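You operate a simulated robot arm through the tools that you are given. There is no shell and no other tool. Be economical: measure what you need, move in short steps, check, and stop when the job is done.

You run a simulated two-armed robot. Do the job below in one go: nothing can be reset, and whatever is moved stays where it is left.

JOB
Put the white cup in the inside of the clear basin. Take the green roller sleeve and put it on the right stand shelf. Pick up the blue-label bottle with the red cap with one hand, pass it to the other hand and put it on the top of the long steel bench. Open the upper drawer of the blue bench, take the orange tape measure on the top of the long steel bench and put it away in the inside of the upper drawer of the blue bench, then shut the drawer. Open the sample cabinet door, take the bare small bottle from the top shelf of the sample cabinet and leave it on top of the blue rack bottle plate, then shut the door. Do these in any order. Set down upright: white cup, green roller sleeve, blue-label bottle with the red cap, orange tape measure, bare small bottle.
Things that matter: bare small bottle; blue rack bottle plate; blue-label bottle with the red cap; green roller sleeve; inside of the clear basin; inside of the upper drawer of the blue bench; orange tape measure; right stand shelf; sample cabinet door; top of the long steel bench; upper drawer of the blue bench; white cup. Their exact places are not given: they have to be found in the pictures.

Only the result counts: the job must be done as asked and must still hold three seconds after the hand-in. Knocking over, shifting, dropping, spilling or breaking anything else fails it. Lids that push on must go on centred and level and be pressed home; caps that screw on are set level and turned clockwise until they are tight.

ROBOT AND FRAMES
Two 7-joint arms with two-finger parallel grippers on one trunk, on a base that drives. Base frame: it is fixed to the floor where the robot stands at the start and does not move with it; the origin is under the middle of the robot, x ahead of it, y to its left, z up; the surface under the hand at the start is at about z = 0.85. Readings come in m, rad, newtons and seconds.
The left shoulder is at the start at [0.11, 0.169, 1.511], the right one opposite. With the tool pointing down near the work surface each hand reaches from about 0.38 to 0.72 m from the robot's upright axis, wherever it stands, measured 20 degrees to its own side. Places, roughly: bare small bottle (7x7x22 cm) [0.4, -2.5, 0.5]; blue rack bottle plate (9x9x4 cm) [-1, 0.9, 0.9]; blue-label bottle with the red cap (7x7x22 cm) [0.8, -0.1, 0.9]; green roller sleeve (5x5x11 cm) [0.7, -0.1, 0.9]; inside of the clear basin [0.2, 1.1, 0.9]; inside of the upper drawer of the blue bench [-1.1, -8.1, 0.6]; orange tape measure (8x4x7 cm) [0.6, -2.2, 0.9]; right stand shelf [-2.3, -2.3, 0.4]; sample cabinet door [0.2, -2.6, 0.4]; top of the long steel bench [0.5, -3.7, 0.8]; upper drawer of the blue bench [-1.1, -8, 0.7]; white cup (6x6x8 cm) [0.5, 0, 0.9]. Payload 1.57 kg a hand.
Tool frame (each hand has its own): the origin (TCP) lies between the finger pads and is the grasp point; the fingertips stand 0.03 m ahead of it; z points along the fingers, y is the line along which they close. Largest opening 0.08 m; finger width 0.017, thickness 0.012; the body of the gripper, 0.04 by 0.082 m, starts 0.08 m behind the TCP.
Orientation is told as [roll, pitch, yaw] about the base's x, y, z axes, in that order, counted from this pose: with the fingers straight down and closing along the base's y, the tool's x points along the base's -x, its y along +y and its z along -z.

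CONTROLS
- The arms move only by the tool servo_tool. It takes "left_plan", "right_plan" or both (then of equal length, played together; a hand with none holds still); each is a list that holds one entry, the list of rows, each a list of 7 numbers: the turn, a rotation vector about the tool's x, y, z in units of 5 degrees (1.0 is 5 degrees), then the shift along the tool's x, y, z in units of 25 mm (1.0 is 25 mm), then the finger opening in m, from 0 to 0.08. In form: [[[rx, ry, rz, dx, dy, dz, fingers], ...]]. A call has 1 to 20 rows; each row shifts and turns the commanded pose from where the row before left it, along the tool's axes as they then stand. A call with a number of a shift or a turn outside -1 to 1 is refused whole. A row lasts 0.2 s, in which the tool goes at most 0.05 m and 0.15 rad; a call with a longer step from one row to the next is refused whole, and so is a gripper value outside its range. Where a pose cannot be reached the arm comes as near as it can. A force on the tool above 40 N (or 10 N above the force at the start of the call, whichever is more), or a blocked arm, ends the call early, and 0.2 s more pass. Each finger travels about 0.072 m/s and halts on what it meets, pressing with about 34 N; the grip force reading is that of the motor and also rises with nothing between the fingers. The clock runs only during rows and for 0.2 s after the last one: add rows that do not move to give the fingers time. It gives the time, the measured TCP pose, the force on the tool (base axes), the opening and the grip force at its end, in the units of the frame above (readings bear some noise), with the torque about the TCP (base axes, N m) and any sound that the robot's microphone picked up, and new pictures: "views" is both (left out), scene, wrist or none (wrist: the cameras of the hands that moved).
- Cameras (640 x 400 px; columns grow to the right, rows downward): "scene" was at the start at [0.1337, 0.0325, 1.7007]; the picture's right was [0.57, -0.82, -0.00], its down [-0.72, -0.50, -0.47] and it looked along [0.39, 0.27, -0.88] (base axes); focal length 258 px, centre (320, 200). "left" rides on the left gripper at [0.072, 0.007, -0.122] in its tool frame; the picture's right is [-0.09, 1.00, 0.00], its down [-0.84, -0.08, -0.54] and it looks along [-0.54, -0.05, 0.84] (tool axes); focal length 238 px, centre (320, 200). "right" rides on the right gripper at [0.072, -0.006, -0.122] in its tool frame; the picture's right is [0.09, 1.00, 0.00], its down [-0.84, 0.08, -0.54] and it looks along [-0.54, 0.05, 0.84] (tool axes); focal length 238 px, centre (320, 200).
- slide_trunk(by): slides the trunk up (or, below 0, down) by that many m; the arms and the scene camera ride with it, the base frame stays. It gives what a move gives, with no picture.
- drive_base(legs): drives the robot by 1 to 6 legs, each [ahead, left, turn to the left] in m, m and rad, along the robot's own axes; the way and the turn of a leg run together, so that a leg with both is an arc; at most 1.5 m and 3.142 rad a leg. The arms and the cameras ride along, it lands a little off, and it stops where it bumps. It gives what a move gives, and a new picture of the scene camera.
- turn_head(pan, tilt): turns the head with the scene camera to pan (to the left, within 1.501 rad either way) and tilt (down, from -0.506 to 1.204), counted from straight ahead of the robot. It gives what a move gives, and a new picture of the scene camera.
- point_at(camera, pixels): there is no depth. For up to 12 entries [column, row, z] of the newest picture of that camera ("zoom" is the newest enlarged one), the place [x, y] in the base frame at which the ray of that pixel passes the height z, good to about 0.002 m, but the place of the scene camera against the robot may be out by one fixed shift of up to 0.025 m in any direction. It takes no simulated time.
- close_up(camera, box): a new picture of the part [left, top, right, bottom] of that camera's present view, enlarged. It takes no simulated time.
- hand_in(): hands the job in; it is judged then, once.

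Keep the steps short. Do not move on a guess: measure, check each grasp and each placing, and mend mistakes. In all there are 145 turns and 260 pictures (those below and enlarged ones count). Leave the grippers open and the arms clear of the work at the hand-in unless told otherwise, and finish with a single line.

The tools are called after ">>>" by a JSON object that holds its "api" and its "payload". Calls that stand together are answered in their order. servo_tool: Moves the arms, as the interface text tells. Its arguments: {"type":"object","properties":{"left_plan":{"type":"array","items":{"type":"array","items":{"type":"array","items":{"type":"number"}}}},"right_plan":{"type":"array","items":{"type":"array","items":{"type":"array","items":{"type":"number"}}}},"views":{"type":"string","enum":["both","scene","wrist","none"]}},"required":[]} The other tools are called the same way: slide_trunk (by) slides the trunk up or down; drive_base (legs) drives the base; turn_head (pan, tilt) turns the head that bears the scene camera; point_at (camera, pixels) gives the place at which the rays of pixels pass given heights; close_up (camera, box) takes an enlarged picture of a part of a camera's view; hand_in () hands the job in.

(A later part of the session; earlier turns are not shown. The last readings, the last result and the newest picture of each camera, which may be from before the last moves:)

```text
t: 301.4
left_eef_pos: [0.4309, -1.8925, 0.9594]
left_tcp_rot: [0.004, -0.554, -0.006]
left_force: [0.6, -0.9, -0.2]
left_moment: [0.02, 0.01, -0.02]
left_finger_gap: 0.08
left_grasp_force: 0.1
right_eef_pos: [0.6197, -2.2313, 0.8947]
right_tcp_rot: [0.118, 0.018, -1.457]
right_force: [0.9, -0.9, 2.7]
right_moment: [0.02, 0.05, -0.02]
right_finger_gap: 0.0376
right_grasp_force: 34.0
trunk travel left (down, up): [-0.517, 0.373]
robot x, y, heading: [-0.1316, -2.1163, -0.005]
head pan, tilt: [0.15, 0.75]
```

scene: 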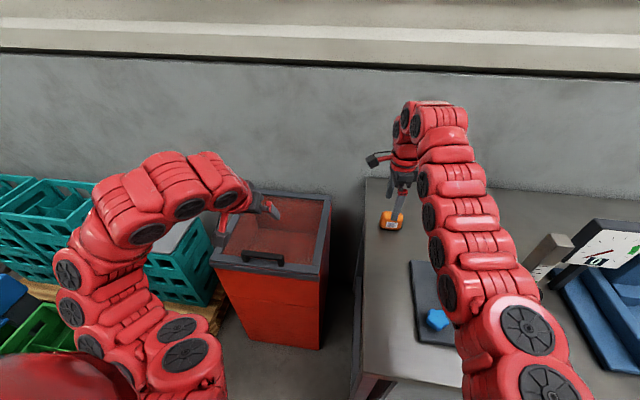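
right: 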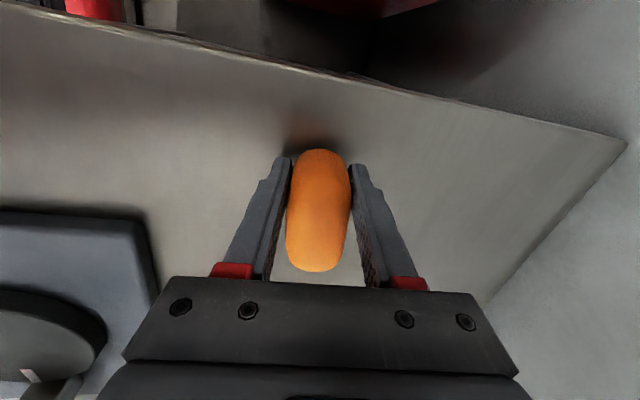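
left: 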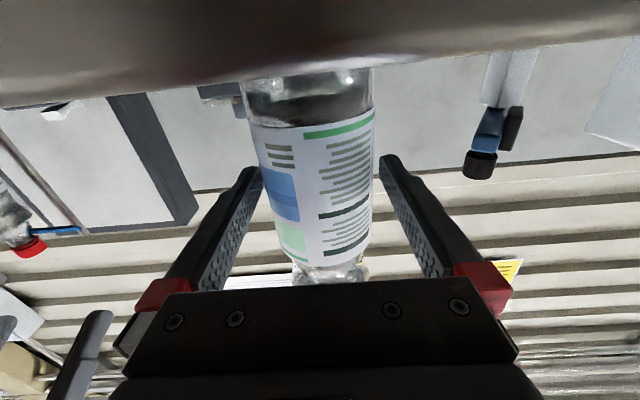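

Tape gripped (gap 0.038). Lift by the trunk 0.25, back away, turn to −y and drive toward the blue bench.

>>> {"api": "slide_trunk", "payload": {"by": 0.25}}

>>> {"api": "drive_base", "payload": {"legs": [[-0.42, 0, 0], [0, 0, -1.57], [1.4, 0, 0], [1.4, 0, 0], [0.9, 0, 0]]}}

>>> {"api": "turn_head", "payload": {"pan": -0.3, "tilt": 0.35}}

```text
t: 304.0
left_eef_pos: [0.4324, -1.8937, 1.2083]
left_tcp_rot: [0.004, -0.552, -0.006]
left_force: [-0.2, -0.5, -0.1]
left_moment: [0.0, 0.0, 0.01]
left_finger_gap: 0.0799
left_grasp_force: 0.0
right_eef_pos: [0.6202, -2.2313, 1.1447]
right_tcp_rot: [0.119, 0.018, -1.459]
right_force: [0.2, 0.3, -2.3]
right_moment: [0.06, 0.01, 0.03]
right_finger_gap: 0.0377
right_grasp_force: 34.2
trunk travel left (down, up): [-0.767, 0.123]
robot x, y, heading: [-0.1284, -2.1153, -0.002]
head pan, tilt: [0.15, 0.75]
```

```text
t: 327.6
left_eef_pos: [-0.3712, -6.327, 1.2093]
left_tcp_rot: [0.005, -0.555, -1.594]
left_force: [-0.8, 0.2, 0.4]
left_moment: [0.04, 0.01, 0.0]
left_finger_gap: 0.0798
left_grasp_force: 0.1
right_eef_pos: [-0.7122, -6.5105, 1.1444]
right_tcp_rot: [0.12, 0.017, -3.046]
right_force: [0.8, 0.3, -1.4]
right_moment: [-0.01, -0.04, 0.01]
right_finger_gap: 0.0376
right_grasp_force: 34.2
trunk travel left (down, up): [-0.767, 0.123]
robot x, y, heading: [-0.586, -5.7601, -1.593]
head pan, tilt: [0.15, 0.75]
```

scene: 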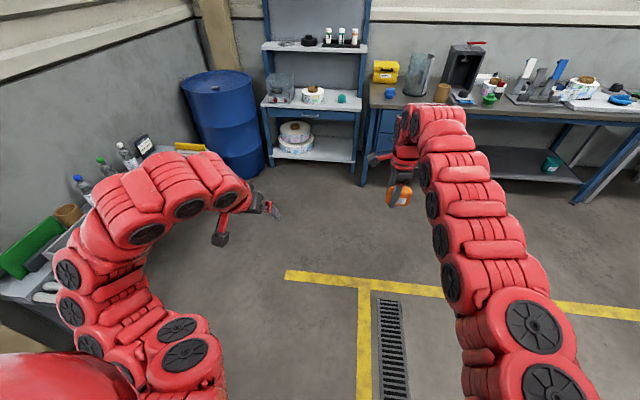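

```text
t: 328.6
left_eef_pos: [-0.3723, -6.3265, 1.2088]
left_tcp_rot: [0.004, -0.555, -1.593]
left_force: [0.2, -0.2, 0.2]
left_moment: [0.0, -0.04, 0.03]
left_finger_gap: 0.0802
left_grasp_force: 0.1
right_eef_pos: [-0.7125, -6.5106, 1.1453]
right_tcp_rot: [0.117, 0.017, -3.045]
right_force: [-0.5, -0.2, -1.3]
right_moment: [0.0, -0.05, 0.0]
right_finger_gap: 0.0379
right_grasp_force: 34.3
trunk travel left (down, up): [-0.767, 0.123]
robot x, y, heading: [-0.5856, -5.7638, -1.597]
head pan, tilt: [-0.3, 0.351]
```

scene: 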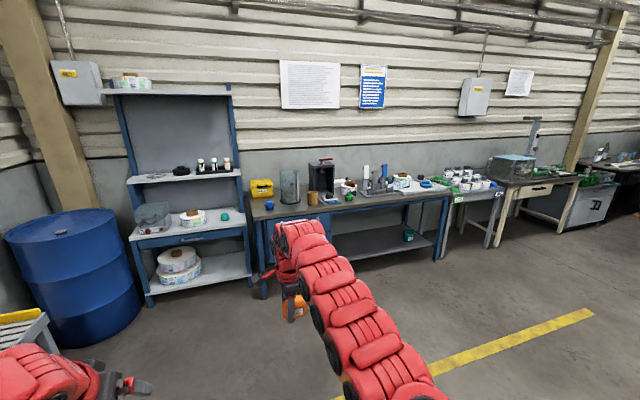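

Drive closer (to about [-1.3, −6.7]) for a clear look at the drawers.

>>> {"api": "drive_base", "payload": {"legs": [[0.9, -0.7, 0.024]]}}

>>> {"api": "turn_head", "payload": {"pan": 0.1, "tilt": 0.6}}

>>> {"api": "close_up", "payload": {"camera": "scene", "box": [240, 100, 440, 260]}}

```text
t: 334.4
left_eef_pos: [-1.0661, -7.2359, 1.2083]
left_tcp_rot: [0.004, -0.555, -1.571]
left_force: [0.0, 1.1, -0.4]
left_moment: [0.02, -0.01, 0.0]
left_finger_gap: 0.08
left_grasp_force: 0.0
right_eef_pos: [-1.402, -7.4269, 1.1445]
right_tcp_rot: [0.119, 0.017, -3.023]
right_force: [-0.3, -0.6, -1.2]
right_moment: [0.02, -0.06, -0.03]
right_finger_gap: 0.0377
right_grasp_force: 33.7
trunk travel left (down, up): [-0.767, 0.123]
robot x, y, heading: [-1.2915, -6.6789, -1.572]
head pan, tilt: [-0.3, 0.351]
```

scene: 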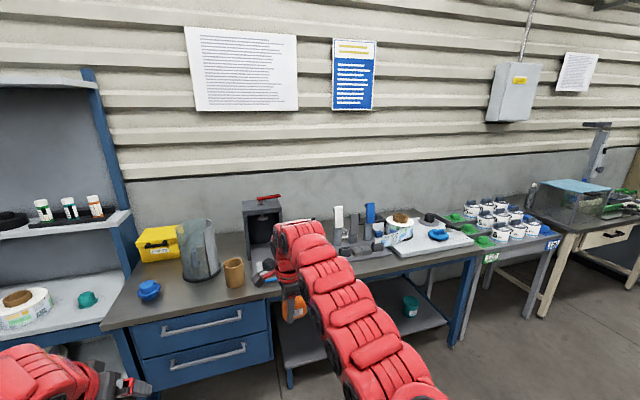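

```text
t: 335.3
left_eef_pos: [-1.0652, -7.2368, 1.2083]
left_tcp_rot: [0.003, -0.554, -1.571]
left_force: [0.2, -0.9, -0.7]
left_moment: [-0.02, 0.0, 0.01]
left_finger_gap: 0.0799
left_grasp_force: 0.0
right_eef_pos: [-1.4023, -7.4267, 1.1442]
right_tcp_rot: [0.119, 0.019, -3.022]
right_force: [0.3, 0.4, -2.4]
right_moment: [0.05, -0.06, 0.01]
right_finger_gap: 0.0376
right_grasp_force: 33.9
trunk travel left (down, up): [-0.767, 0.123]
robot x, y, heading: [-1.2901, -6.6779, -1.575]
head pan, tilt: [0.099, 0.6]
```

scene: 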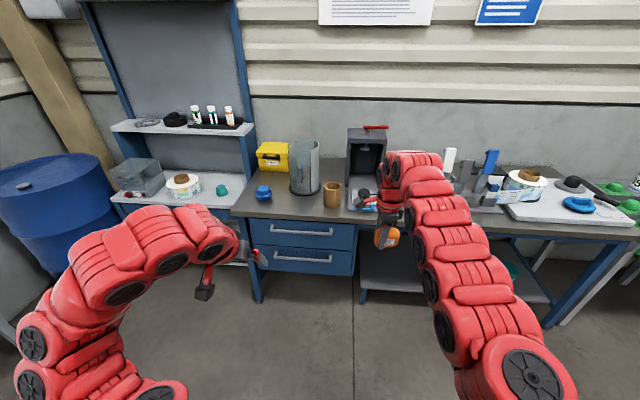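

```text
2.50 times, centred on (340, 180) of scene
```

zoom: 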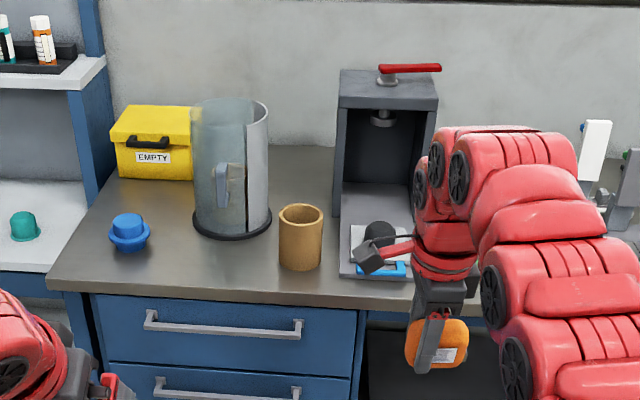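

>>> {"api": "point_at", "payload": {"camera": "scene", "pixels": [[302, 230, 0.7], [271, 227, 0.7], [332, 232, 0.7], [302, 230, 0.72], [302, 230, 0.75], [300, 216, 0.85], [232, 214, 0.85], [252, 220, 0.78], [255, 244, 0.63], [303, 258, 0.55], [330, 200, 0.85], [263, 196, 0.85]]}}

```text
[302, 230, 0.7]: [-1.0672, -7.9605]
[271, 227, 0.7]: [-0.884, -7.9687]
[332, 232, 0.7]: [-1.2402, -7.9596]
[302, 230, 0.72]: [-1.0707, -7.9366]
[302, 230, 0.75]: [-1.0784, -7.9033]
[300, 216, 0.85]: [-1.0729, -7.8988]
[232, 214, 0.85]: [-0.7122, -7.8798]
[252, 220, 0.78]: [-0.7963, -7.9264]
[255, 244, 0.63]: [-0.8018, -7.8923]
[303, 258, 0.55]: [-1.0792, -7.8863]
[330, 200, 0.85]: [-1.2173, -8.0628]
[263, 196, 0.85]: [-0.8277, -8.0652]
```

The upper drawer's bar handle is at about [-1.07, −7.88, 0.75]. Lower the trunk 0.25; tuck the right hand (with tape, re-levelled) to the side; turn the left hand to point ahead, then roll it so the fingers close vertically.

>>> {"api": "slide_trunk", "payload": {"by": -0.25}}

>>> {"api": "servo_tool", "payload": {"left_plan": [[[0, -0.975, 0, 0, 0, 0, 0.08], [0, -0.975, 0, 0, 0, 0, 0.08], [0, -0.975, 0, 0, 0, 0, 0.08], [0, -0.975, 0, 0, 0, 0, 0.08], [0, -0.975, 0, 0, 0, 0, 0.08], [0, -0.975, 0, 0, 0, 0, 0.08], [0, -0.975, 0, 0, 0, 0, 0.08], [0, -0.975, 0, 0, 0, 0, 0.08], [0, -0.975, 0, 0, 0, 0, 0.08], [0, -0.975, 0, 0, 0, 0, 0.08], [0, -0.975, 0, 0, 0, 0, 0.08], [0, -0.975, 0, 0, 0, 0, 0.08], [0, 0, 0, 0, 0, 0, 0.08]]], "right_plan": [[[0.7, 0, 0, 0, 0, 0, 0.02], [0.7, 0, 0, 0, 0, 0, 0.02], [0, 0, 0, -0.75, -1, 0.4, 0.02], [0, 0, 0, -0.75, -1, 0.4, 0.02], [0, 0, 0, -0.75, -1, 0.4, 0.02], [0, 0, 0, -0.75, -1, 0.4, 0.02], [0, 0, 0, -0.75, -1, 0.4, 0.02], [0, 0, 0, -0.75, -1, 0.4, 0.02], [0, 0, 0, -0.75, -1, 0.4, 0.02], [0, 0, 0, -0.75, -1, 0.4, 0.02], [0, 0, 0, -0.75, -1, 0.4, 0.02], [0, 0, 0, -0.75, -1, 0.4, 0.02], [0, 0, 0, 0, 0, 0, 0.02]]], "views": "none"}}

>>> {"api": "servo_tool", "payload": {"left_plan": [[[0, 0, 1, 0, 0, 0, 0.08], [0, 0, 1, 0, 0, 0, 0.08], [0, 0, 1, 0, 0, 0, 0.08], [0, 0, 1, 0, 0, 0, 0.08], [0, 0, 1, 0, 0, 0, 0.08], [0, 0, 1, 0, 0, 0, 0.08], [0, 0, 1, 0, 0, 0, 0.08], [0, 0, 1, 0, 0, 0, 0.08], [0, 0, 1, 0, 0, 0, 0.08], [0, 0, 1, 0, 0, 0, 0.08], [0, 0, 1, 0, 0, 0, 0.08], [0, 0, 1, 0, 0, 0, 0.08], [0, 0, 1, 0, 0, 0, 0.08], [0, 0, 1, 0, 0, 0, 0.08], [0, 0, 1, 0, 0, 0, 0.08], [0, 0, 1, 0, 0, 0, 0.08], [0, 0, 1, 0, 0, 0, 0.08], [0, 0, 1, 0, 0, 0, 0.08], [0, 0, 0, 0, 0, 0, 0.08]]], "views": "both"}}

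```text
t: 337.9
left_eef_pos: [-1.0659, -7.2369, 0.9584]
left_tcp_rot: [0.003, -0.553, -1.571]
left_force: [-0.3, 1.0, 0.3]
left_moment: [0.0, 0.0, 0.05]
left_finger_gap: 0.0801
left_grasp_force: 0.1
right_eef_pos: [-1.4034, -7.4258, 0.8938]
right_tcp_rot: [0.118, 0.017, -3.023]
right_force: [0.3, 0.0, -2.5]
right_moment: [-0.02, -0.02, 0.01]
right_finger_gap: 0.0375
right_grasp_force: 33.7
trunk travel left (down, up): [-0.517, 0.373]
robot x, y, heading: [-1.29, -6.6752, -1.571]
head pan, tilt: [0.099, 0.6]
```

```text
t: 340.7
left_eef_pos: [-1.0771, -7.2441, 0.967]
left_tcp_rot: [0.002, -0.723, -1.57]
left_force: [-1.1, -0.4, 0.0]
left_moment: [0.03, 0.0, -0.02]
left_finger_gap: 0.0799
left_grasp_force: 0.0
left hand out of reach, approached as far as the arm can: row 2, 3, 4, 5, 6, 7, 8, 9, 10, 11, 12
right_eef_pos: [-1.6, -7.2875, 0.7546]
right_tcp_rot: [0.12, 0.016, -3.022]
right_force: [0.3, -0.9, -1.7]
right_moment: [0.02, -0.02, 0.0]
right_finger_gap: 0.0376
right_grasp_force: 33.8
right hand out of reach, approached as far as the arm can: row 1, 2, 6, 7, 8, 9, 10, 11, 12
trunk travel left (down, up): [-0.517, 0.373]
robot x, y, heading: [-1.2879, -6.6737, -1.57]
head pan, tilt: [0.099, 0.6]
```

```text
t: 344.7
left_eef_pos: [-1.0776, -7.2453, 0.9658]
left_tcp_rot: [0.718, 0.003, -3.141]
left_force: [0.0, -0.4, -0.2]
left_moment: [0.06, -0.05, -0.03]
left_finger_gap: 0.0799
left_grasp_force: 0.0
right_eef_pos: [-1.5996, -7.2878, 0.754]
right_tcp_rot: [0.118, 0.015, -3.023]
right_force: [-0.4, -0.6, -2.9]
right_moment: [-0.03, -0.01, 0.01]
right_finger_gap: 0.0379
right_grasp_force: 33.8
trunk travel left (down, up): [-0.517, 0.373]
robot x, y, heading: [-1.2908, -6.6777, -1.574]
head pan, tilt: [0.099, 0.6]
```

scene: 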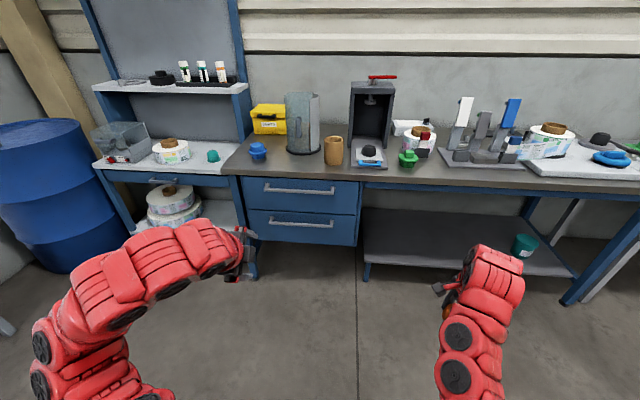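
left: 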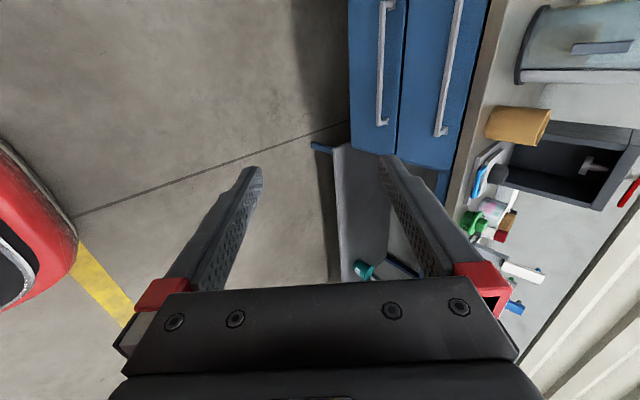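

The left hand's pitch got stuck at 41° (too high/close) though it rolled. Lower it 0.2 then continue pitching up to horizontal.

>>> {"api": "servo_tool", "payload": {"left_plan": [[[0, 0, 0, 0, -0.88, 1, 0.08], [0, 0, 0, 0, -0.88, 1, 0.08], [0, 0, 0, 0, -0.88, 1, 0.08], [0, 0, 0, 0, -0.88, 1, 0.08], [0, 0, 0, 0, -0.88, 1, 0.08], [0, 0, 0, 0, -0.88, 1, 0.08], [-0.97, 0, 0, 0, 0, 0, 0.08], [-0.97, 0, 0, 0, 0, 0, 0.08], [-0.97, 0, 0, 0, 0, 0, 0.08], [-0.97, 0, 0, 0, 0, 0, 0.08], [-0.97, 0, 0, 0, 0, 0, 0.08], [-0.97, 0, 0, 0, 0, 0, 0.08], [-0.97, 0, 0, 0, 0, 0, 0.08], [-0.97, 0, 0, 0, 0, 0, 0.08], [-0.97, 0, 0, 0, 0, 0, 0.08], [-0.97, 0, 0, 0, 0, 0, 0.08], [0, 0, 0, 0, 0, 0, 0.08]]], "views": "wrist"}}

```text
t: 348.3
left_eef_pos: [-1.0595, -7.2762, 1.0583]
left_tcp_rot: [1.016, 0.003, -3.14]
left_force: [-0.6, 0.8, -0.6]
left_moment: [0.01, -0.01, 0.0]
left_finger_gap: 0.0802
left_grasp_force: 0.0
left hand out of reach, approached as far as the arm can: row 1, 2, 3, 4, 5, 6, 7, 8, 9, 11, 12, 13, 14, 15, 16
right_eef_pos: [-1.5989, -7.2879, 0.7532]
right_tcp_rot: [0.119, 0.016, -3.025]
right_force: [0.3, -0.1, -1.9]
right_moment: [0.05, -0.04, 0.01]
right_finger_gap: 0.0378
right_grasp_force: 33.7
trunk travel left (down, up): [-0.517, 0.373]
robot x, y, heading: [-1.2895, -6.6792, -1.572]
head pan, tilt: [0.099, 0.6]
```

left: 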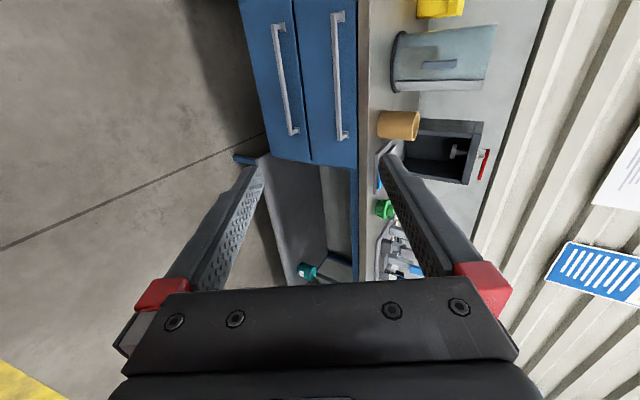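

Stuck near this height, so I'll do the height with the trunk instead. Extend the left hand ahead 0.1 while pitching the remaining 32°.

>>> {"api": "servo_tool", "payload": {"left_plan": [[[0, 0, 0, 0, 0.53, 0.85, 0.08], [0, 0, 0, 0, 0.53, 0.85, 0.08], [0, 0, 0, 0, 0.53, 0.85, 0.08], [-0.9, 0, 0, 0, 0.4, 0.85, 0.08], [-0.9, 0, 0, 0, 0.3, 0.9, 0.08], [-0.9, 0, 0, 0, 0, 0, 0.08], [-0.9, 0, 0, 0, 0, 0, 0.08], [-0.9, 0, 0, 0, 0, 0, 0.08], [-0.9, 0, 0, 0, 0, 0, 0.08], [-0.9, 0, 0, 0, 0, 0, 0.08], [0, 0, 0, 0, 0, 0, 0.08]]], "views": "none"}}

>>> {"api": "slide_trunk", "payload": {"by": -0.27}}

>>> {"api": "servo_tool", "payload": {"left_plan": [[[0, 0, 0, 0, 0, 0, 0.08]]], "views": "both"}}

```text
t: 350.7
left_eef_pos: [-1.0612, -7.3981, 1.0531]
left_tcp_rot: [1.567, 0.002, -3.139]
left_force: [0.1, -0.8, 0.5]
left_moment: [0.0, 0.02, 0.0]
left_finger_gap: 0.08
left_grasp_force: 0.0
right_eef_pos: [-1.5994, -7.2878, 0.7542]
right_tcp_rot: [0.118, 0.015, -3.024]
right_force: [-0.6, 0.4, -2.3]
right_moment: [0.0, -0.06, 0.04]
right_finger_gap: 0.0378
right_grasp_force: 34.2
trunk travel left (down, up): [-0.517, 0.373]
robot x, y, heading: [-1.2904, -6.6762, -1.573]
head pan, tilt: [0.099, 0.6]
```

```text
t: 353.4
left_eef_pos: [-1.0598, -7.3975, 0.7825]
left_tcp_rot: [1.568, 0.001, -3.139]
left_force: [0.1, 0.5, 0.5]
left_moment: [0.03, 0.01, -0.01]
left_finger_gap: 0.0804
left_grasp_force: 0.1
right_eef_pos: [-1.5987, -7.2891, 0.4838]
right_tcp_rot: [0.121, 0.015, -3.025]
right_force: [0.6, -0.3, -2.7]
right_moment: [-0.02, -0.06, 0.03]
right_finger_gap: 0.0378
right_grasp_force: 33.9
trunk travel left (down, up): [-0.247, 0.643]
robot x, y, heading: [-1.2918, -6.6748, -1.566]
head pan, tilt: [0.099, 0.6]
```

```text
t: 353.8
left_eef_pos: [-1.061, -7.3977, 0.782]
left_tcp_rot: [1.566, 0.001, -3.138]
left_force: [0.3, -0.4, 0.0]
left_moment: [0.03, -0.02, 0.0]
left_finger_gap: 0.0801
left_grasp_force: 0.0
right_eef_pos: [-1.5995, -7.2867, 0.4859]
right_tcp_rot: [0.118, 0.014, -3.022]
right_force: [-0.9, 0.0, -1.9]
right_moment: [0.02, -0.03, -0.01]
right_finger_gap: 0.0375
right_grasp_force: 34.2
trunk travel left (down, up): [-0.247, 0.643]
robot x, y, heading: [-1.291, -6.6775, -1.573]
head pan, tilt: [0.099, 0.6]
```

scene: 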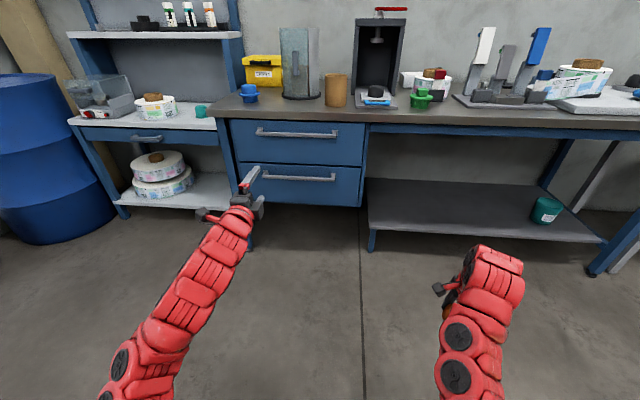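
left: 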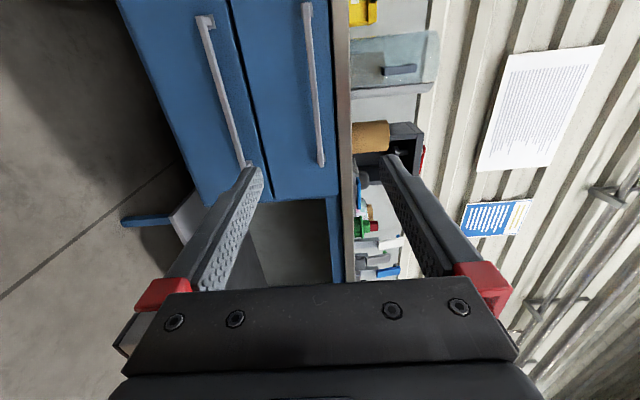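

>>> {"api": "point_at", "payload": {"camera": "left", "pixels": [[313, 70, 0.72], [313, 70, 0.74], [313, 70, 0.76], [321, 160, 0.74], [306, 10, 0.74], [345, 100, 0.85], [345, 100, 0.83]]}}

>>> {"api": "point_at", "payload": {"camera": "scene", "pixels": [[297, 134, 0.72], [297, 134, 0.74], [297, 134, 0.76], [297, 122, 0.85], [258, 132, 0.74], [337, 135, 0.74]]}}

```text
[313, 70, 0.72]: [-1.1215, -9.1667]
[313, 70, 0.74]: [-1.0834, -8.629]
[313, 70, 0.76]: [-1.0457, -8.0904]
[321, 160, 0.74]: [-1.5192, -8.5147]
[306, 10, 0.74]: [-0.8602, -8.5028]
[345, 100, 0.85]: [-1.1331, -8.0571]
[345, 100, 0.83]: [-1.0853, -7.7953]
```

```text
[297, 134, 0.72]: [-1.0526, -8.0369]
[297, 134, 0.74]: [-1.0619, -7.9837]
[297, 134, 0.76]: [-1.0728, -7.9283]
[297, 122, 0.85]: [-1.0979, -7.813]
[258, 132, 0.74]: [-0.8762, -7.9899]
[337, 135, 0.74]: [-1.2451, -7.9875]
```

Handle solved at about [-1.06, −7.88, 0.768]. Narrow the fingers to 0.05, lower 0.02, and drive ahead 0.462.

>>> {"api": "servo_tool", "payload": {"left_plan": [[[0, 0, 0, 0, -0.8, 0, 0.05], [0, 0, 0, 0, 0, 0, 0.05], [0, 0, 0, 0, 0, 0, 0.05]]], "views": "none"}}

>>> {"api": "drive_base", "payload": {"legs": [[0.4, 0, 0]]}}

>>> {"api": "servo_tool", "payload": {"left_plan": [[[0, 0, 0, 0, 0, 0, 0.05]]], "views": "wrist"}}

```text
t: 354.6
left_eef_pos: [-1.061, -7.3963, 0.7609]
left_tcp_rot: [1.566, 0.002, -3.14]
left_force: [-0.1, 0.2, 0.3]
left_moment: [0.01, 0.02, 0.0]
left_finger_gap: 0.0503
left_grasp_force: 0.1
right_eef_pos: [-1.5989, -7.289, 0.4849]
right_tcp_rot: [0.119, 0.015, -3.022]
right_force: [-0.2, 0.0, -2.3]
right_moment: [0.0, -0.05, 0.0]
right_finger_gap: 0.0379
right_grasp_force: 33.8
trunk travel left (down, up): [-0.247, 0.643]
robot x, y, heading: [-1.291, -6.6755, -1.573]
head pan, tilt: [0.099, 0.6]
```

```text
t: 357.1
left_eef_pos: [-1.0579, -7.7936, 0.7618]
left_tcp_rot: [1.565, -0.001, -3.137]
left_force: [0.0, 0.3, -0.5]
left_moment: [0.01, 0.01, -0.05]
left_finger_gap: 0.0502
left_grasp_force: 0.0
right_eef_pos: [-1.5962, -7.687, 0.4835]
right_tcp_rot: [0.119, 0.015, -3.023]
right_force: [0.3, 0.1, -1.7]
right_moment: [-0.03, -0.03, 0.0]
right_finger_gap: 0.0376
right_grasp_force: 33.9
trunk travel left (down, up): [-0.247, 0.643]
robot x, y, heading: [-1.2888, -7.0693, -1.572]
head pan, tilt: [0.099, 0.6]
```

scene: 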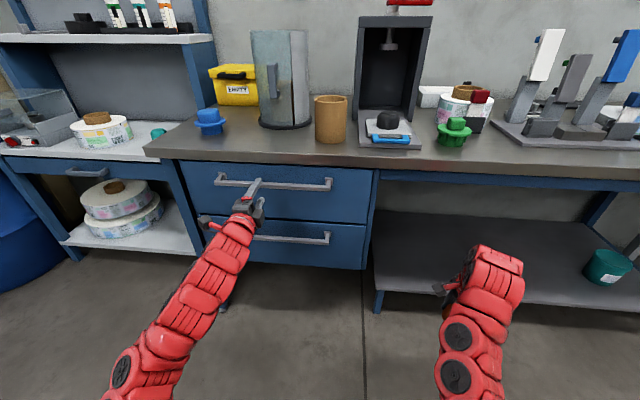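

```text
t: 357.5
left_eef_pos: [-1.0582, -7.7934, 0.7618]
left_tcp_rot: [1.566, 0.002, -3.136]
left_force: [-0.3, 0.0, 0.5]
left_moment: [0.01, -0.02, 0.01]
left_finger_gap: 0.0503
left_grasp_force: 0.0
right_eef_pos: [-1.5963, -7.6861, 0.4842]
right_tcp_rot: [0.119, 0.015, -3.019]
right_force: [0.4, 0.0, -2.0]
right_moment: [0.0, -0.08, 0.0]
right_finger_gap: 0.0376
right_grasp_force: 33.8
trunk travel left (down, up): [-0.247, 0.643]
robot x, y, heading: [-1.2915, -7.0725, -1.565]
head pan, tilt: [0.099, 0.6]
```

left: 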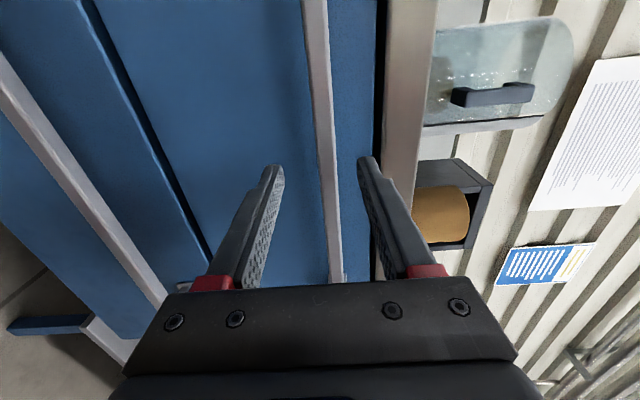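

The bar lies centred between the fingers. Advance 0.07 with the arm and close on it.

>>> {"api": "servo_tool", "payload": {"left_plan": [[[0, 0, 0, 0, 0, 0.7, 0.05], [0, 0, 0, 0, 0, 0.7, 0.05], [0, 0, 0, 0, 0, 0.7, 0.05], [0, 0, 0, 0, 0, 0.6, 0.05], [0, 0, 0, 0, 0, 0, 0.05], [0, 0, 0, 0, 0, 0, 0.03], [0, 0, 0, 0, 0, 0, 0.01], [0, 0, 0, 0, 0, 0, 0.0], [0, 0, 0, 0, 0, 0, 0.0]]], "views": "wrist"}}

```text
t: 358.4
left_eef_pos: [-1.056, -7.8463, 0.763]
left_tcp_rot: [1.569, 0.002, -3.135]
left_force: [-0.9, 13.7, -0.4]
left_moment: [-0.45, -0.11, -0.16]
left_finger_gap: 0.0505
left_grasp_force: 0.4
right_eef_pos: [-1.5941, -7.6847, 0.4845]
right_tcp_rot: [0.119, 0.016, -3.019]
right_force: [-0.2, 0.3, -1.7]
right_moment: [-0.02, -0.01, 0.0]
right_finger_gap: 0.0374
right_grasp_force: 33.9
trunk travel left (down, up): [-0.247, 0.643]
robot x, y, heading: [-1.2907, -7.0698, -1.569]
head pan, tilt: [0.099, 0.6]
stopped in row 4 (left hand): the force on the tool passed its limit at 89 N (the readings are from after the stop); the commanded pose is now the measured one
```

left: 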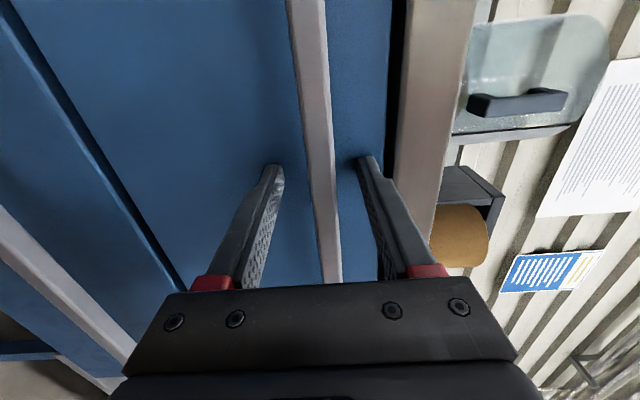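

The fingertips touched the drawer front; the bar is between the fingers. Back 5 mm and close.

>>> {"api": "servo_tool", "payload": {"left_plan": [[[0, 0, 0, 0, 0, -0.25, 0.05], [0, 0, 0, 0, 0, 0, 0.03], [0, 0, 0, 0, 0, 0, 0.01], [0, 0, 0, 0, 0, 0, 0.0], [0, 0, 0, 0, 0, 0, 0.0]]], "views": "wrist"}}

```text
t: 359.6
left_eef_pos: [-1.0576, -7.84, 0.7677]
left_tcp_rot: [1.574, 0.003, -3.14]
left_force: [4.4, -6.2, 32.8]
left_moment: [0.22, 0.39, -0.29]
left_finger_gap: 0.0141
left_grasp_force: 30.1
right_eef_pos: [-1.595, -7.6856, 0.4862]
right_tcp_rot: [0.121, 0.016, -3.018]
right_force: [0.1, 0.7, -2.1]
right_moment: [0.03, -0.06, 0.04]
right_finger_gap: 0.0377
right_grasp_force: 34.5
trunk travel left (down, up): [-0.247, 0.643]
robot x, y, heading: [-1.2903, -7.0732, -1.565]
head pan, tilt: [0.099, 0.6]
```

left: 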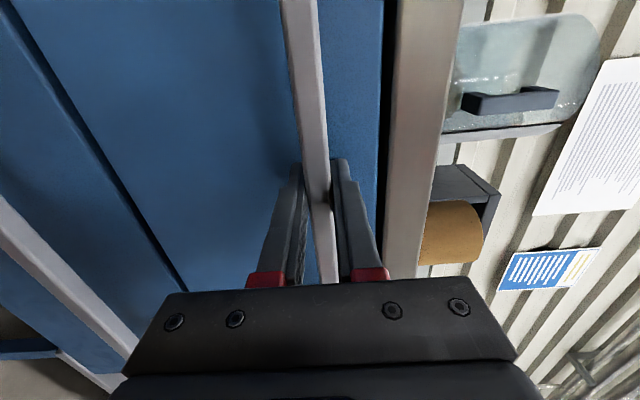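

Bar gripped. Ease up 6 mm to relieve the vertical load, then pull by driving back 0.27.

>>> {"api": "servo_tool", "payload": {"left_plan": [[[0, 0, 0, 0, 0.25, 0, 0.0], [0, 0, 0, 0, 0, 0, 0.0]]], "views": "none"}}

>>> {"api": "drive_base", "payload": {"legs": [[-0.27, 0, 0]]}}

```text
t: 360.2
left_eef_pos: [-1.0565, -7.842, 0.7658]
left_tcp_rot: [1.564, 0.001, -3.138]
left_force: [-1.7, 3.0, 3.7]
left_moment: [-0.09, 0.26, 0.34]
left_finger_gap: 0.0139
left_grasp_force: 30.1
right_eef_pos: [-1.5955, -7.6856, 0.4844]
right_tcp_rot: [0.121, 0.015, -3.017]
right_force: [0.8, 0.2, -2.4]
right_moment: [0.01, -0.04, 0.01]
right_finger_gap: 0.0377
right_grasp_force: 33.4
trunk travel left (down, up): [-0.247, 0.643]
robot x, y, heading: [-1.2925, -7.0725, -1.565]
head pan, tilt: [0.099, 0.6]
```

```text
t: 362.1
left_eef_pos: [-1.0579, -7.5711, 0.7667]
left_tcp_rot: [1.565, 0.001, -3.136]
left_force: [16.7, -0.9, -4.4]
left_moment: [-0.11, 0.21, 0.65]
left_finger_gap: 0.0137
left_grasp_force: 30.1
right_eef_pos: [-1.5973, -7.4133, 0.4851]
right_tcp_rot: [0.118, 0.014, -3.021]
right_force: [-1.1, -0.3, -1.6]
right_moment: [0.01, -0.02, -0.04]
right_finger_gap: 0.0379
right_grasp_force: 34.2
trunk travel left (down, up): [-0.247, 0.643]
robot x, y, heading: [-1.2926, -6.801, -1.569]
head pan, tilt: [0.099, 0.6]
```

scene: 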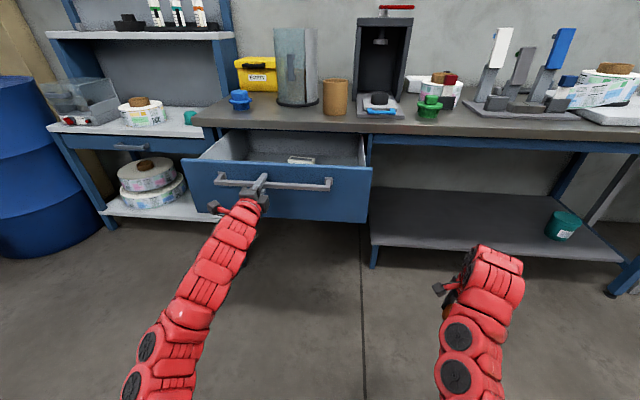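

Drawer is open ~0.27 m. Release the bar and retract the left hand back and to the left; zoom into the drawer.

>>> {"api": "servo_tool", "payload": {"left_plan": [[[0, 0, 0, 0, 0, 0, 0.03], [0, 0, 0, 0, 0, 0, 0.055], [0, 0, 0, 0, 0, 0, 0.055], [0, 0, 0, 0, 0, -0.8, 0.055], [0, 0, 0, 0, 0, -0.8, 0.055], [0, 0, 0, 0, 0, -0.8, 0.055], [0, 0, 0, 0, 0, -0.8, 0.055], [0, 0, 0, 0.8, 0, -0.4, 0.055], [0, 0, 0, 1, 0, 0, 0.055], [0, 0, 0, 1, 0, 0, 0.055], [0, 0, 0, 1, 0, 0, 0.055], [0, 0, 0, 1, 0, 0, 0.055], [0, 0, 0, 1, 0, 0, 0.055], [0, 0, 0, 1, 0, 0, 0.055], [0, 0, 0, 0, 0, 0, 0.08]]], "views": "none"}}

>>> {"api": "slide_trunk", "payload": {"by": 0.4}}

>>> {"api": "turn_head", "payload": {"pan": 0.2, "tilt": 0.8}}

>>> {"api": "close_up", "payload": {"camera": "scene", "box": [230, 120, 430, 280]}}

```text
t: 365.3
left_eef_pos: [-0.8891, -7.4801, 0.7707]
left_tcp_rot: [1.567, 0.001, -3.136]
left_force: [-0.7, 0.0, 0.0]
left_moment: [0.01, 0.0, -0.04]
left_finger_gap: 0.08
left_grasp_force: 0.0
right_eef_pos: [-1.5973, -7.414, 0.4836]
right_tcp_rot: [0.118, 0.015, -3.021]
right_force: [0.3, 1.0, -2.5]
right_moment: [0.04, -0.06, 0.02]
right_finger_gap: 0.0378
right_grasp_force: 33.8
trunk travel left (down, up): [-0.247, 0.643]
robot x, y, heading: [-1.2901, -6.8014, -1.568]
head pan, tilt: [0.099, 0.6]
```

```text
t: 369.1
left_eef_pos: [-0.8893, -7.4791, 1.1698]
left_tcp_rot: [1.563, 0.001, -3.136]
left_force: [-0.1, -0.2, 0.2]
left_moment: [0.02, 0.0, 0.01]
left_finger_gap: 0.0799
left_grasp_force: 0.0
right_eef_pos: [-1.598, -7.4143, 0.8844]
right_tcp_rot: [0.119, 0.015, -3.021]
right_force: [-0.8, 0.4, -1.8]
right_moment: [0.02, -0.07, 0.02]
right_finger_gap: 0.0377
right_grasp_force: 34.0
trunk travel left (down, up): [-0.647, 0.243]
robot x, y, heading: [-1.2913, -6.8045, -1.568]
head pan, tilt: [0.099, 0.6]
```

```text
t: 369.9
left_eef_pos: [-0.8895, -7.4796, 1.1686]
left_tcp_rot: [1.565, 0.003, -3.135]
left_force: [0.1, 0.1, 0.1]
left_moment: [0.0, -0.01, 0.02]
left_finger_gap: 0.0801
left_grasp_force: 0.1
right_eef_pos: [-1.5978, -7.414, 0.8843]
right_tcp_rot: [0.119, 0.015, -3.021]
right_force: [0.7, -0.9, -1.7]
right_moment: [0.05, -0.05, -0.03]
right_finger_gap: 0.0376
right_grasp_force: 34.6
trunk travel left (down, up): [-0.647, 0.243]
robot x, y, heading: [-1.2907, -6.7999, -1.562]
head pan, tilt: [0.201, 0.799]
```

scene: 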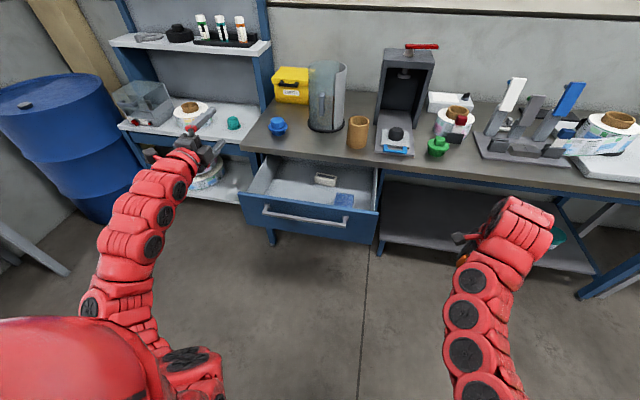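

```text
2.50 times, centred on (330, 200) of scene
```

zoom: 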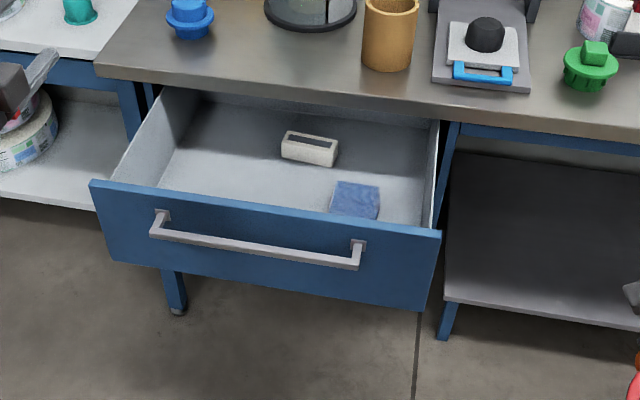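

>>> {"api": "point_at", "payload": {"camera": "scene", "pixels": [[288, 190, 0.68], [275, 182, 0.68], [240, 193, 0.82], [377, 213, 0.82], [312, 188, 0.68], [335, 202, 0.68], [240, 193, 0.8], [262, 175, 0.7], [336, 213, 0.768]]}}

```text
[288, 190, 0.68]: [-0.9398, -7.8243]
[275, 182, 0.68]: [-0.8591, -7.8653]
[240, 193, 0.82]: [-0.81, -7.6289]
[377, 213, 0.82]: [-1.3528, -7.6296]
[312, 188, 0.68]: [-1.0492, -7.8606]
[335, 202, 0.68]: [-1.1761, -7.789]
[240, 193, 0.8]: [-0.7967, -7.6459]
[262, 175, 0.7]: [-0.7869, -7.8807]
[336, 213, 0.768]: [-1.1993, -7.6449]
```

Free area in the drawer: left part around [-0.94, −7.72] (white block and blue cloth are to the right). Bring the right hand across, level it, then drive over the drawer.

>>> {"api": "servo_tool", "payload": {"right_plan": [[[0, 0, 0, 0.93, 0.276, -0.106, 0.02], [0, 0, 0, 0.93, 0.276, -0.106, 0.02], [0, 0, 0, 0.93, 0.276, -0.106, 0.02], [0, 0, 0, 0.93, 0.276, -0.106, 0.02], [0, 0, 0, 0.93, 0.276, -0.106, 0.02], [0, 0, 0, 0.93, 0.276, -0.106, 0.02], [0, 0, 0, 0.93, 0.276, -0.106, 0.02], [0, 0, 0, 0.93, 0.276, -0.106, 0.02], [0, 0, 0, 0.93, 0.276, -0.106, 0.02], [0, 0, 0, 0.93, 0.276, -0.106, 0.02], [0, 0, 0, 0.93, 0.276, -0.106, 0.02], [0, 0, 0, 0.93, 0.276, -0.106, 0.02], [0, 0, 0, 0.93, 0.276, -0.106, 0.02], [0, 0, 0, 0.93, 0.276, -0.106, 0.02], [0, 0, 0, 0.93, 0.276, -0.106, 0.02], [0, 0, 0, 0.93, 0.276, -0.106, 0.02], [0, 0, 0, 0.93, 0.276, -0.106, 0.02], [0.7, 0, 0, 0, 0, 0, 0.02], [0.65, 0, 0, 0, 0, 0, 0.02], [0, 0, 0, 0, 0, 0, 0.02]]], "views": "none"}}

>>> {"api": "drive_base", "payload": {"legs": [[0, 0.25, 0], [0.2, 0, 0]]}}

>>> {"api": "servo_tool", "payload": {"right_plan": [[[0, 0, 0, 0, 0, 0, 0.02]]], "views": "wrist"}}

```text
t: 374.1
left_eef_pos: [-0.8881, -7.4811, 1.1706]
left_tcp_rot: [1.566, 0.002, -3.135]
left_force: [0.1, 0.0, 0.0]
left_moment: [0.06, -0.01, 0.01]
left_finger_gap: 0.0801
left_grasp_force: 0.0
right_eef_pos: [-1.1937, -7.481, 0.9402]
right_tcp_rot: [0.059, 0.016, -3.021]
right_force: [-0.2, 0.2, -1.8]
right_moment: [0.01, -0.03, -0.02]
right_finger_gap: 0.0379
right_grasp_force: 33.8
right hand out of reach, approached as far as the arm can: row 2, 4, 19
trunk travel left (down, up): [-0.647, 0.243]
robot x, y, heading: [-1.2924, -6.8053, -1.573]
head pan, tilt: [0.201, 0.799]
```

```text
t: 377.1
left_eef_pos: [-0.6383, -7.6801, 1.1703]
left_tcp_rot: [1.566, 0.002, 3.14]
left_force: [-0.7, 0.3, 0.0]
left_moment: [-0.02, -0.02, 0.04]
left_finger_gap: 0.0801
left_grasp_force: 0.1
right_eef_pos: [-0.9431, -7.6795, 0.9401]
right_tcp_rot: [0.057, 0.015, -3.029]
right_force: [0.7, -0.9, -1.3]
right_moment: [0.02, -0.01, 0.01]
right_finger_gap: 0.0378
right_grasp_force: 33.5
trunk travel left (down, up): [-0.647, 0.243]
robot x, y, heading: [-1.0366, -6.9984, -1.574]
head pan, tilt: [0.201, 0.799]
```

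scene: 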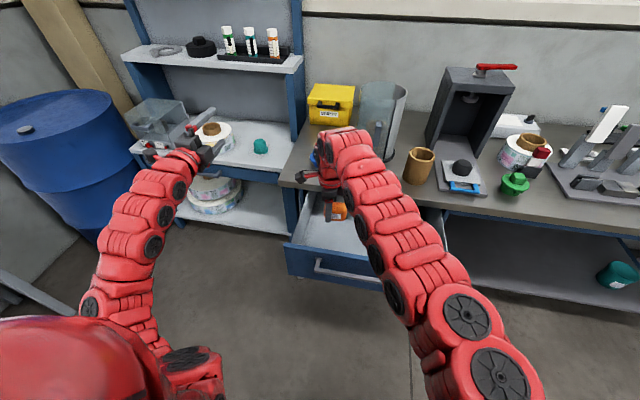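

```text
t: 377.5
left_eef_pos: [-0.6375, -7.6801, 1.1692]
left_tcp_rot: [1.566, 0.002, 3.14]
left_force: [-0.7, 1.2, 0.0]
left_moment: [0.02, 0.03, 0.01]
left_finger_gap: 0.08
left_grasp_force: 0.0
right_eef_pos: [-0.9434, -7.6781, 0.9396]
right_tcp_rot: [0.057, 0.017, -3.027]
right_force: [0.2, 0.0, -1.9]
right_moment: [-0.02, -0.07, 0.0]
right_finger_gap: 0.0376
right_grasp_force: 34.1
trunk travel left (down, up): [-0.647, 0.243]
robot x, y, heading: [-1.0343, -6.9947, -1.577]
head pan, tilt: [0.201, 0.799]
```

right: 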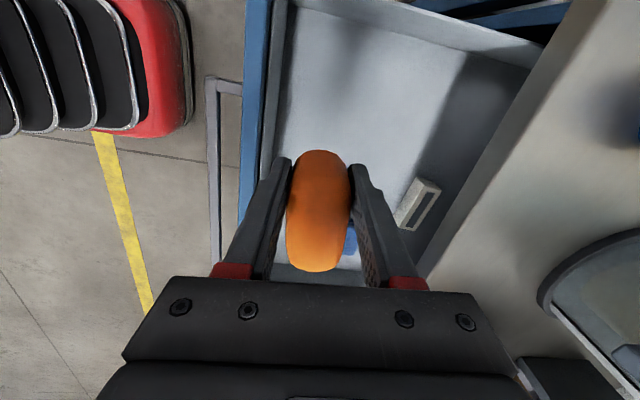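

Over the drawer. Raise the left hand 0.2 for clearance, level the right a bit more, and drive 0.045 ahead.

>>> {"api": "servo_tool", "payload": {"left_plan": [[[0, 0, 0, 0, 1, 0, 0.08], [0, 0, 0, 0, 1, 0, 0.08], [0, 0, 0, 0, 1, 0, 0.08], [0, 0, 0, 0, 1, 0, 0.08], [0, 0, 0, 0, 1, 0, 0.08], [0, 0, 0, 0, 1, 0, 0.08], [0, 0, 0, 0, 1, 0, 0.08], [0, 0, 0, 0, 0, 0, 0.08]]], "right_plan": [[[0, 0, 0, 0, 0, 0.6, 0.02], [0.65, -0.18, 0, 0, 0, 0, 0.02], [0, 0, 0, 0, 0, 0, 0.02], [0, 0, 0, 0, 0, 0, 0.02], [0, 0, 0, 0, 0, 0, 0.02], [0, 0, 0, 0, 0, 0, 0.02], [0, 0, 0, 0, 0, 0, 0.02], [0, 0, 0, 0, 0, 0, 0.02]]], "views": "none"}}

>>> {"api": "drive_base", "payload": {"legs": [[0.045, 0, 0]]}}

>>> {"api": "slide_trunk", "payload": {"by": -0.16}}

>>> {"api": "servo_tool", "payload": {"right_plan": [[[0, 0, 0, 0, 0, 0, 0.02]]], "views": "wrist"}}

```text
t: 379.3
left_eef_pos: [-0.6382, -7.6817, 1.3428]
left_tcp_rot: [1.566, 0.001, 3.139]
left_force: [-0.6, -0.1, -0.7]
left_moment: [0.04, -0.02, 0.0]
left_finger_gap: 0.0799
left_grasp_force: 0.1
right_eef_pos: [-0.9468, -7.6724, 0.9244]
right_tcp_rot: [-0.001, -0.001, -3.028]
right_force: [0.2, 0.2, -1.0]
right_moment: [-0.02, -0.05, 0.01]
right_finger_gap: 0.0377
right_grasp_force: 33.5
right hand out of reach, approached as far as the arm can: row 2
trunk travel left (down, up): [-0.647, 0.243]
robot x, y, heading: [-1.0348, -6.9975, -1.575]
head pan, tilt: [0.201, 0.799]
```

```text
t: 380.2
left_eef_pos: [-0.637, -7.7239, 1.3433]
left_tcp_rot: [1.566, 0.0, -3.142]
left_force: [-0.7, 0.4, -0.3]
left_moment: [-0.03, 0.01, 0.0]
left_finger_gap: 0.0798
left_grasp_force: 0.2
right_eef_pos: [-0.9456, -7.7137, 0.9242]
right_tcp_rot: [0.003, 0.0, -3.026]
right_force: [-0.2, 1.0, -2.5]
right_moment: [-0.02, -0.08, -0.01]
right_finger_gap: 0.0378
right_grasp_force: 33.9
trunk travel left (down, up): [-0.647, 0.243]
robot x, y, heading: [-1.0358, -7.0444, -1.574]
head pan, tilt: [0.201, 0.799]
```

scene: 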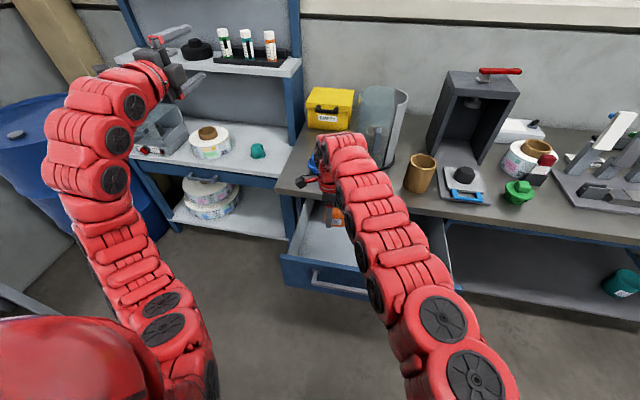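

```text
t: 382.0
left_eef_pos: [-0.6364, -7.7238, 1.1833]
left_tcp_rot: [1.565, 0.002, -3.142]
left_force: [-0.7, 0.0, -0.9]
left_moment: [0.03, 0.0, -0.01]
left_finger_gap: 0.08
left_grasp_force: 0.1
right_eef_pos: [-0.9466, -7.714, 0.7638]
right_tcp_rot: [-0.001, 0.001, -3.025]
right_force: [-0.2, -0.1, -1.0]
right_moment: [0.03, -0.05, -0.05]
right_finger_gap: 0.0377
right_grasp_force: 33.5
trunk travel left (down, up): [-0.487, 0.403]
robot x, y, heading: [-1.0351, -7.0444, -1.573]
head pan, tilt: [0.201, 0.799]
```

```text
t: 382.4
left_eef_pos: [-0.6363, -7.7237, 1.1828]
left_tcp_rot: [1.566, 0.001, -3.142]
left_force: [-0.4, 0.5, 0.9]
left_moment: [0.01, 0.0, 0.02]
left_finger_gap: 0.0803
left_grasp_force: 0.1
right_eef_pos: [-0.9459, -7.7154, 0.7646]
right_tcp_rot: [0.001, 0.0, -3.026]
right_force: [0.8, -0.4, -2.0]
right_moment: [0.0, -0.03, 0.0]
right_finger_gap: 0.0375
right_grasp_force: 34.0
trunk travel left (down, up): [-0.487, 0.403]
robot x, y, heading: [-1.0364, -7.0443, -1.575]
head pan, tilt: [0.201, 0.799]
```

right: 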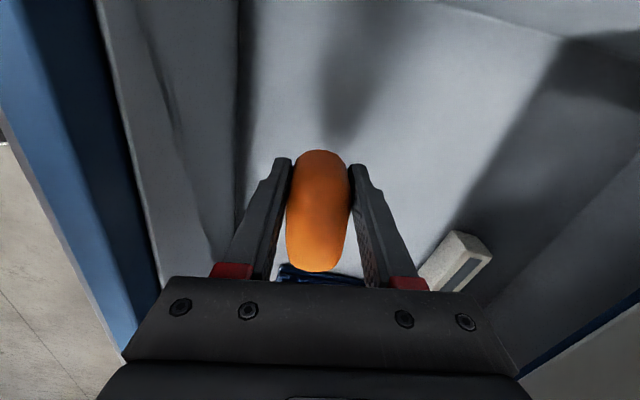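

Low in the drawer now. Lower further in 3 mm steps, force-guarded.

>>> {"api": "servo_tool", "payload": {"right_plan": [[[0, 0, 0, 0, 0, 0.15, 0.02], [0, 0, 0, 0, 0, 0.15, 0.02], [0, 0, 0, 0, 0, 0.15, 0.02], [0, 0, 0, 0, 0, 0.15, 0.02], [0, 0, 0, 0, 0, 0.15, 0.02], [0, 0, 0, 0, 0, 0, 0.02]]], "views": "none"}}

```text
t: 383.8
left_eef_pos: [-0.6373, -7.7253, 1.1817]
left_tcp_rot: [1.566, 0.003, -3.141]
left_force: [0.0, 0.0, -0.4]
left_moment: [0.0, 0.0, 0.01]
left_finger_gap: 0.0796
left_grasp_force: 0.1
right_eef_pos: [-0.9463, -7.7137, 0.7455]
right_tcp_rot: [0.003, -0.002, -3.027]
right_force: [-0.3, -0.2, -0.4]
right_moment: [0.0, -0.04, 0.02]
right_finger_gap: 0.0378
right_grasp_force: 34.1
trunk travel left (down, up): [-0.487, 0.403]
robot x, y, heading: [-1.0353, -7.0421, -1.575]
head pan, tilt: [0.201, 0.799]
```

>>> {"api": "servo_tool", "payload": {"right_plan": [[[0, 0, 0, 0, 0, 0.12, 0.02], [0, 0, 0, 0, 0, 0.12, 0.02], [0, 0, 0, 0, 0, 0.12, 0.02], [0, 0, 0, 0, 0, 0.12, 0.02], [0, 0, 0, 0, 0, 0, 0.02]]], "views": "wrist"}}

```text
t: 385.0
left_eef_pos: [-0.6375, -7.7247, 1.183]
left_tcp_rot: [1.565, 0.002, -3.141]
left_force: [0.2, -0.6, 0.3]
left_moment: [-0.01, 0.0, 0.02]
left_finger_gap: 0.08
left_grasp_force: 0.1
right_eef_pos: [-0.9456, -7.7132, 0.7365]
right_tcp_rot: [0.002, 0.001, -3.026]
right_force: [0.0, -0.6, -1.1]
right_moment: [0.01, -0.04, 0.0]
right_finger_gap: 0.0377
right_grasp_force: 33.9
right hand out of reach, approached as far as the arm can: row 4
trunk travel left (down, up): [-0.487, 0.403]
robot x, y, heading: [-1.0356, -7.0439, -1.573]
head pan, tilt: [0.201, 0.799]
```

right: 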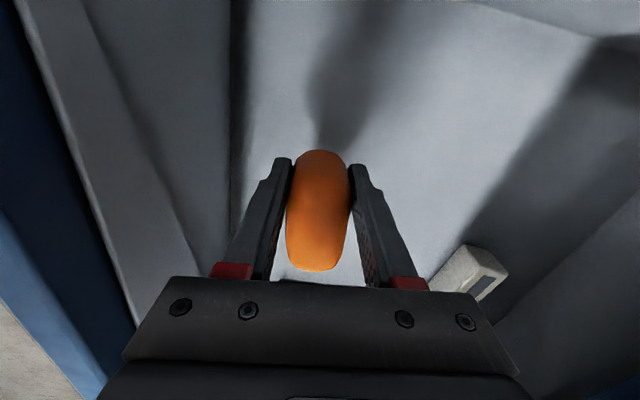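

>>> {"api": "slide_trunk", "payload": {"by": -0.015}}

>>> {"api": "slide_trunk", "payload": {"by": -0.006}}

```text
t: 385.7
left_eef_pos: [-0.6364, -7.7239, 1.1685]
left_tcp_rot: [1.566, 0.002, -3.142]
left_force: [0.2, 1.2, 0.4]
left_moment: [0.01, -0.01, -0.03]
left_finger_gap: 0.0801
left_grasp_force: 0.0
right_eef_pos: [-0.9454, -7.7129, 0.7225]
right_tcp_rot: [0.002, 0.0, -3.028]
right_force: [0.1, -0.7, -2.3]
right_moment: [0.0, -0.01, 0.0]
right_finger_gap: 0.0376
right_grasp_force: 34.2
trunk travel left (down, up): [-0.472, 0.418]
robot x, y, heading: [-1.0366, -7.0406, -1.571]
head pan, tilt: [0.201, 0.799]
```

```text
t: 386.2
left_eef_pos: [-0.6372, -7.7238, 1.1624]
left_tcp_rot: [1.566, 0.003, -3.142]
left_force: [0.7, 0.5, 0.6]
left_moment: [-0.02, -0.01, 0.01]
left_finger_gap: 0.0802
left_grasp_force: 0.2
right_eef_pos: [-0.9456, -7.7129, 0.7156]
right_tcp_rot: [0.002, 0.0, -3.026]
right_force: [0.5, 0.1, -0.9]
right_moment: [0.0, -0.05, 0.0]
right_finger_gap: 0.0375
right_grasp_force: 34.2
trunk travel left (down, up): [-0.466, 0.424]
robot x, y, heading: [-1.0355, -7.0438, -1.578]
head pan, tilt: [0.201, 0.799]
```

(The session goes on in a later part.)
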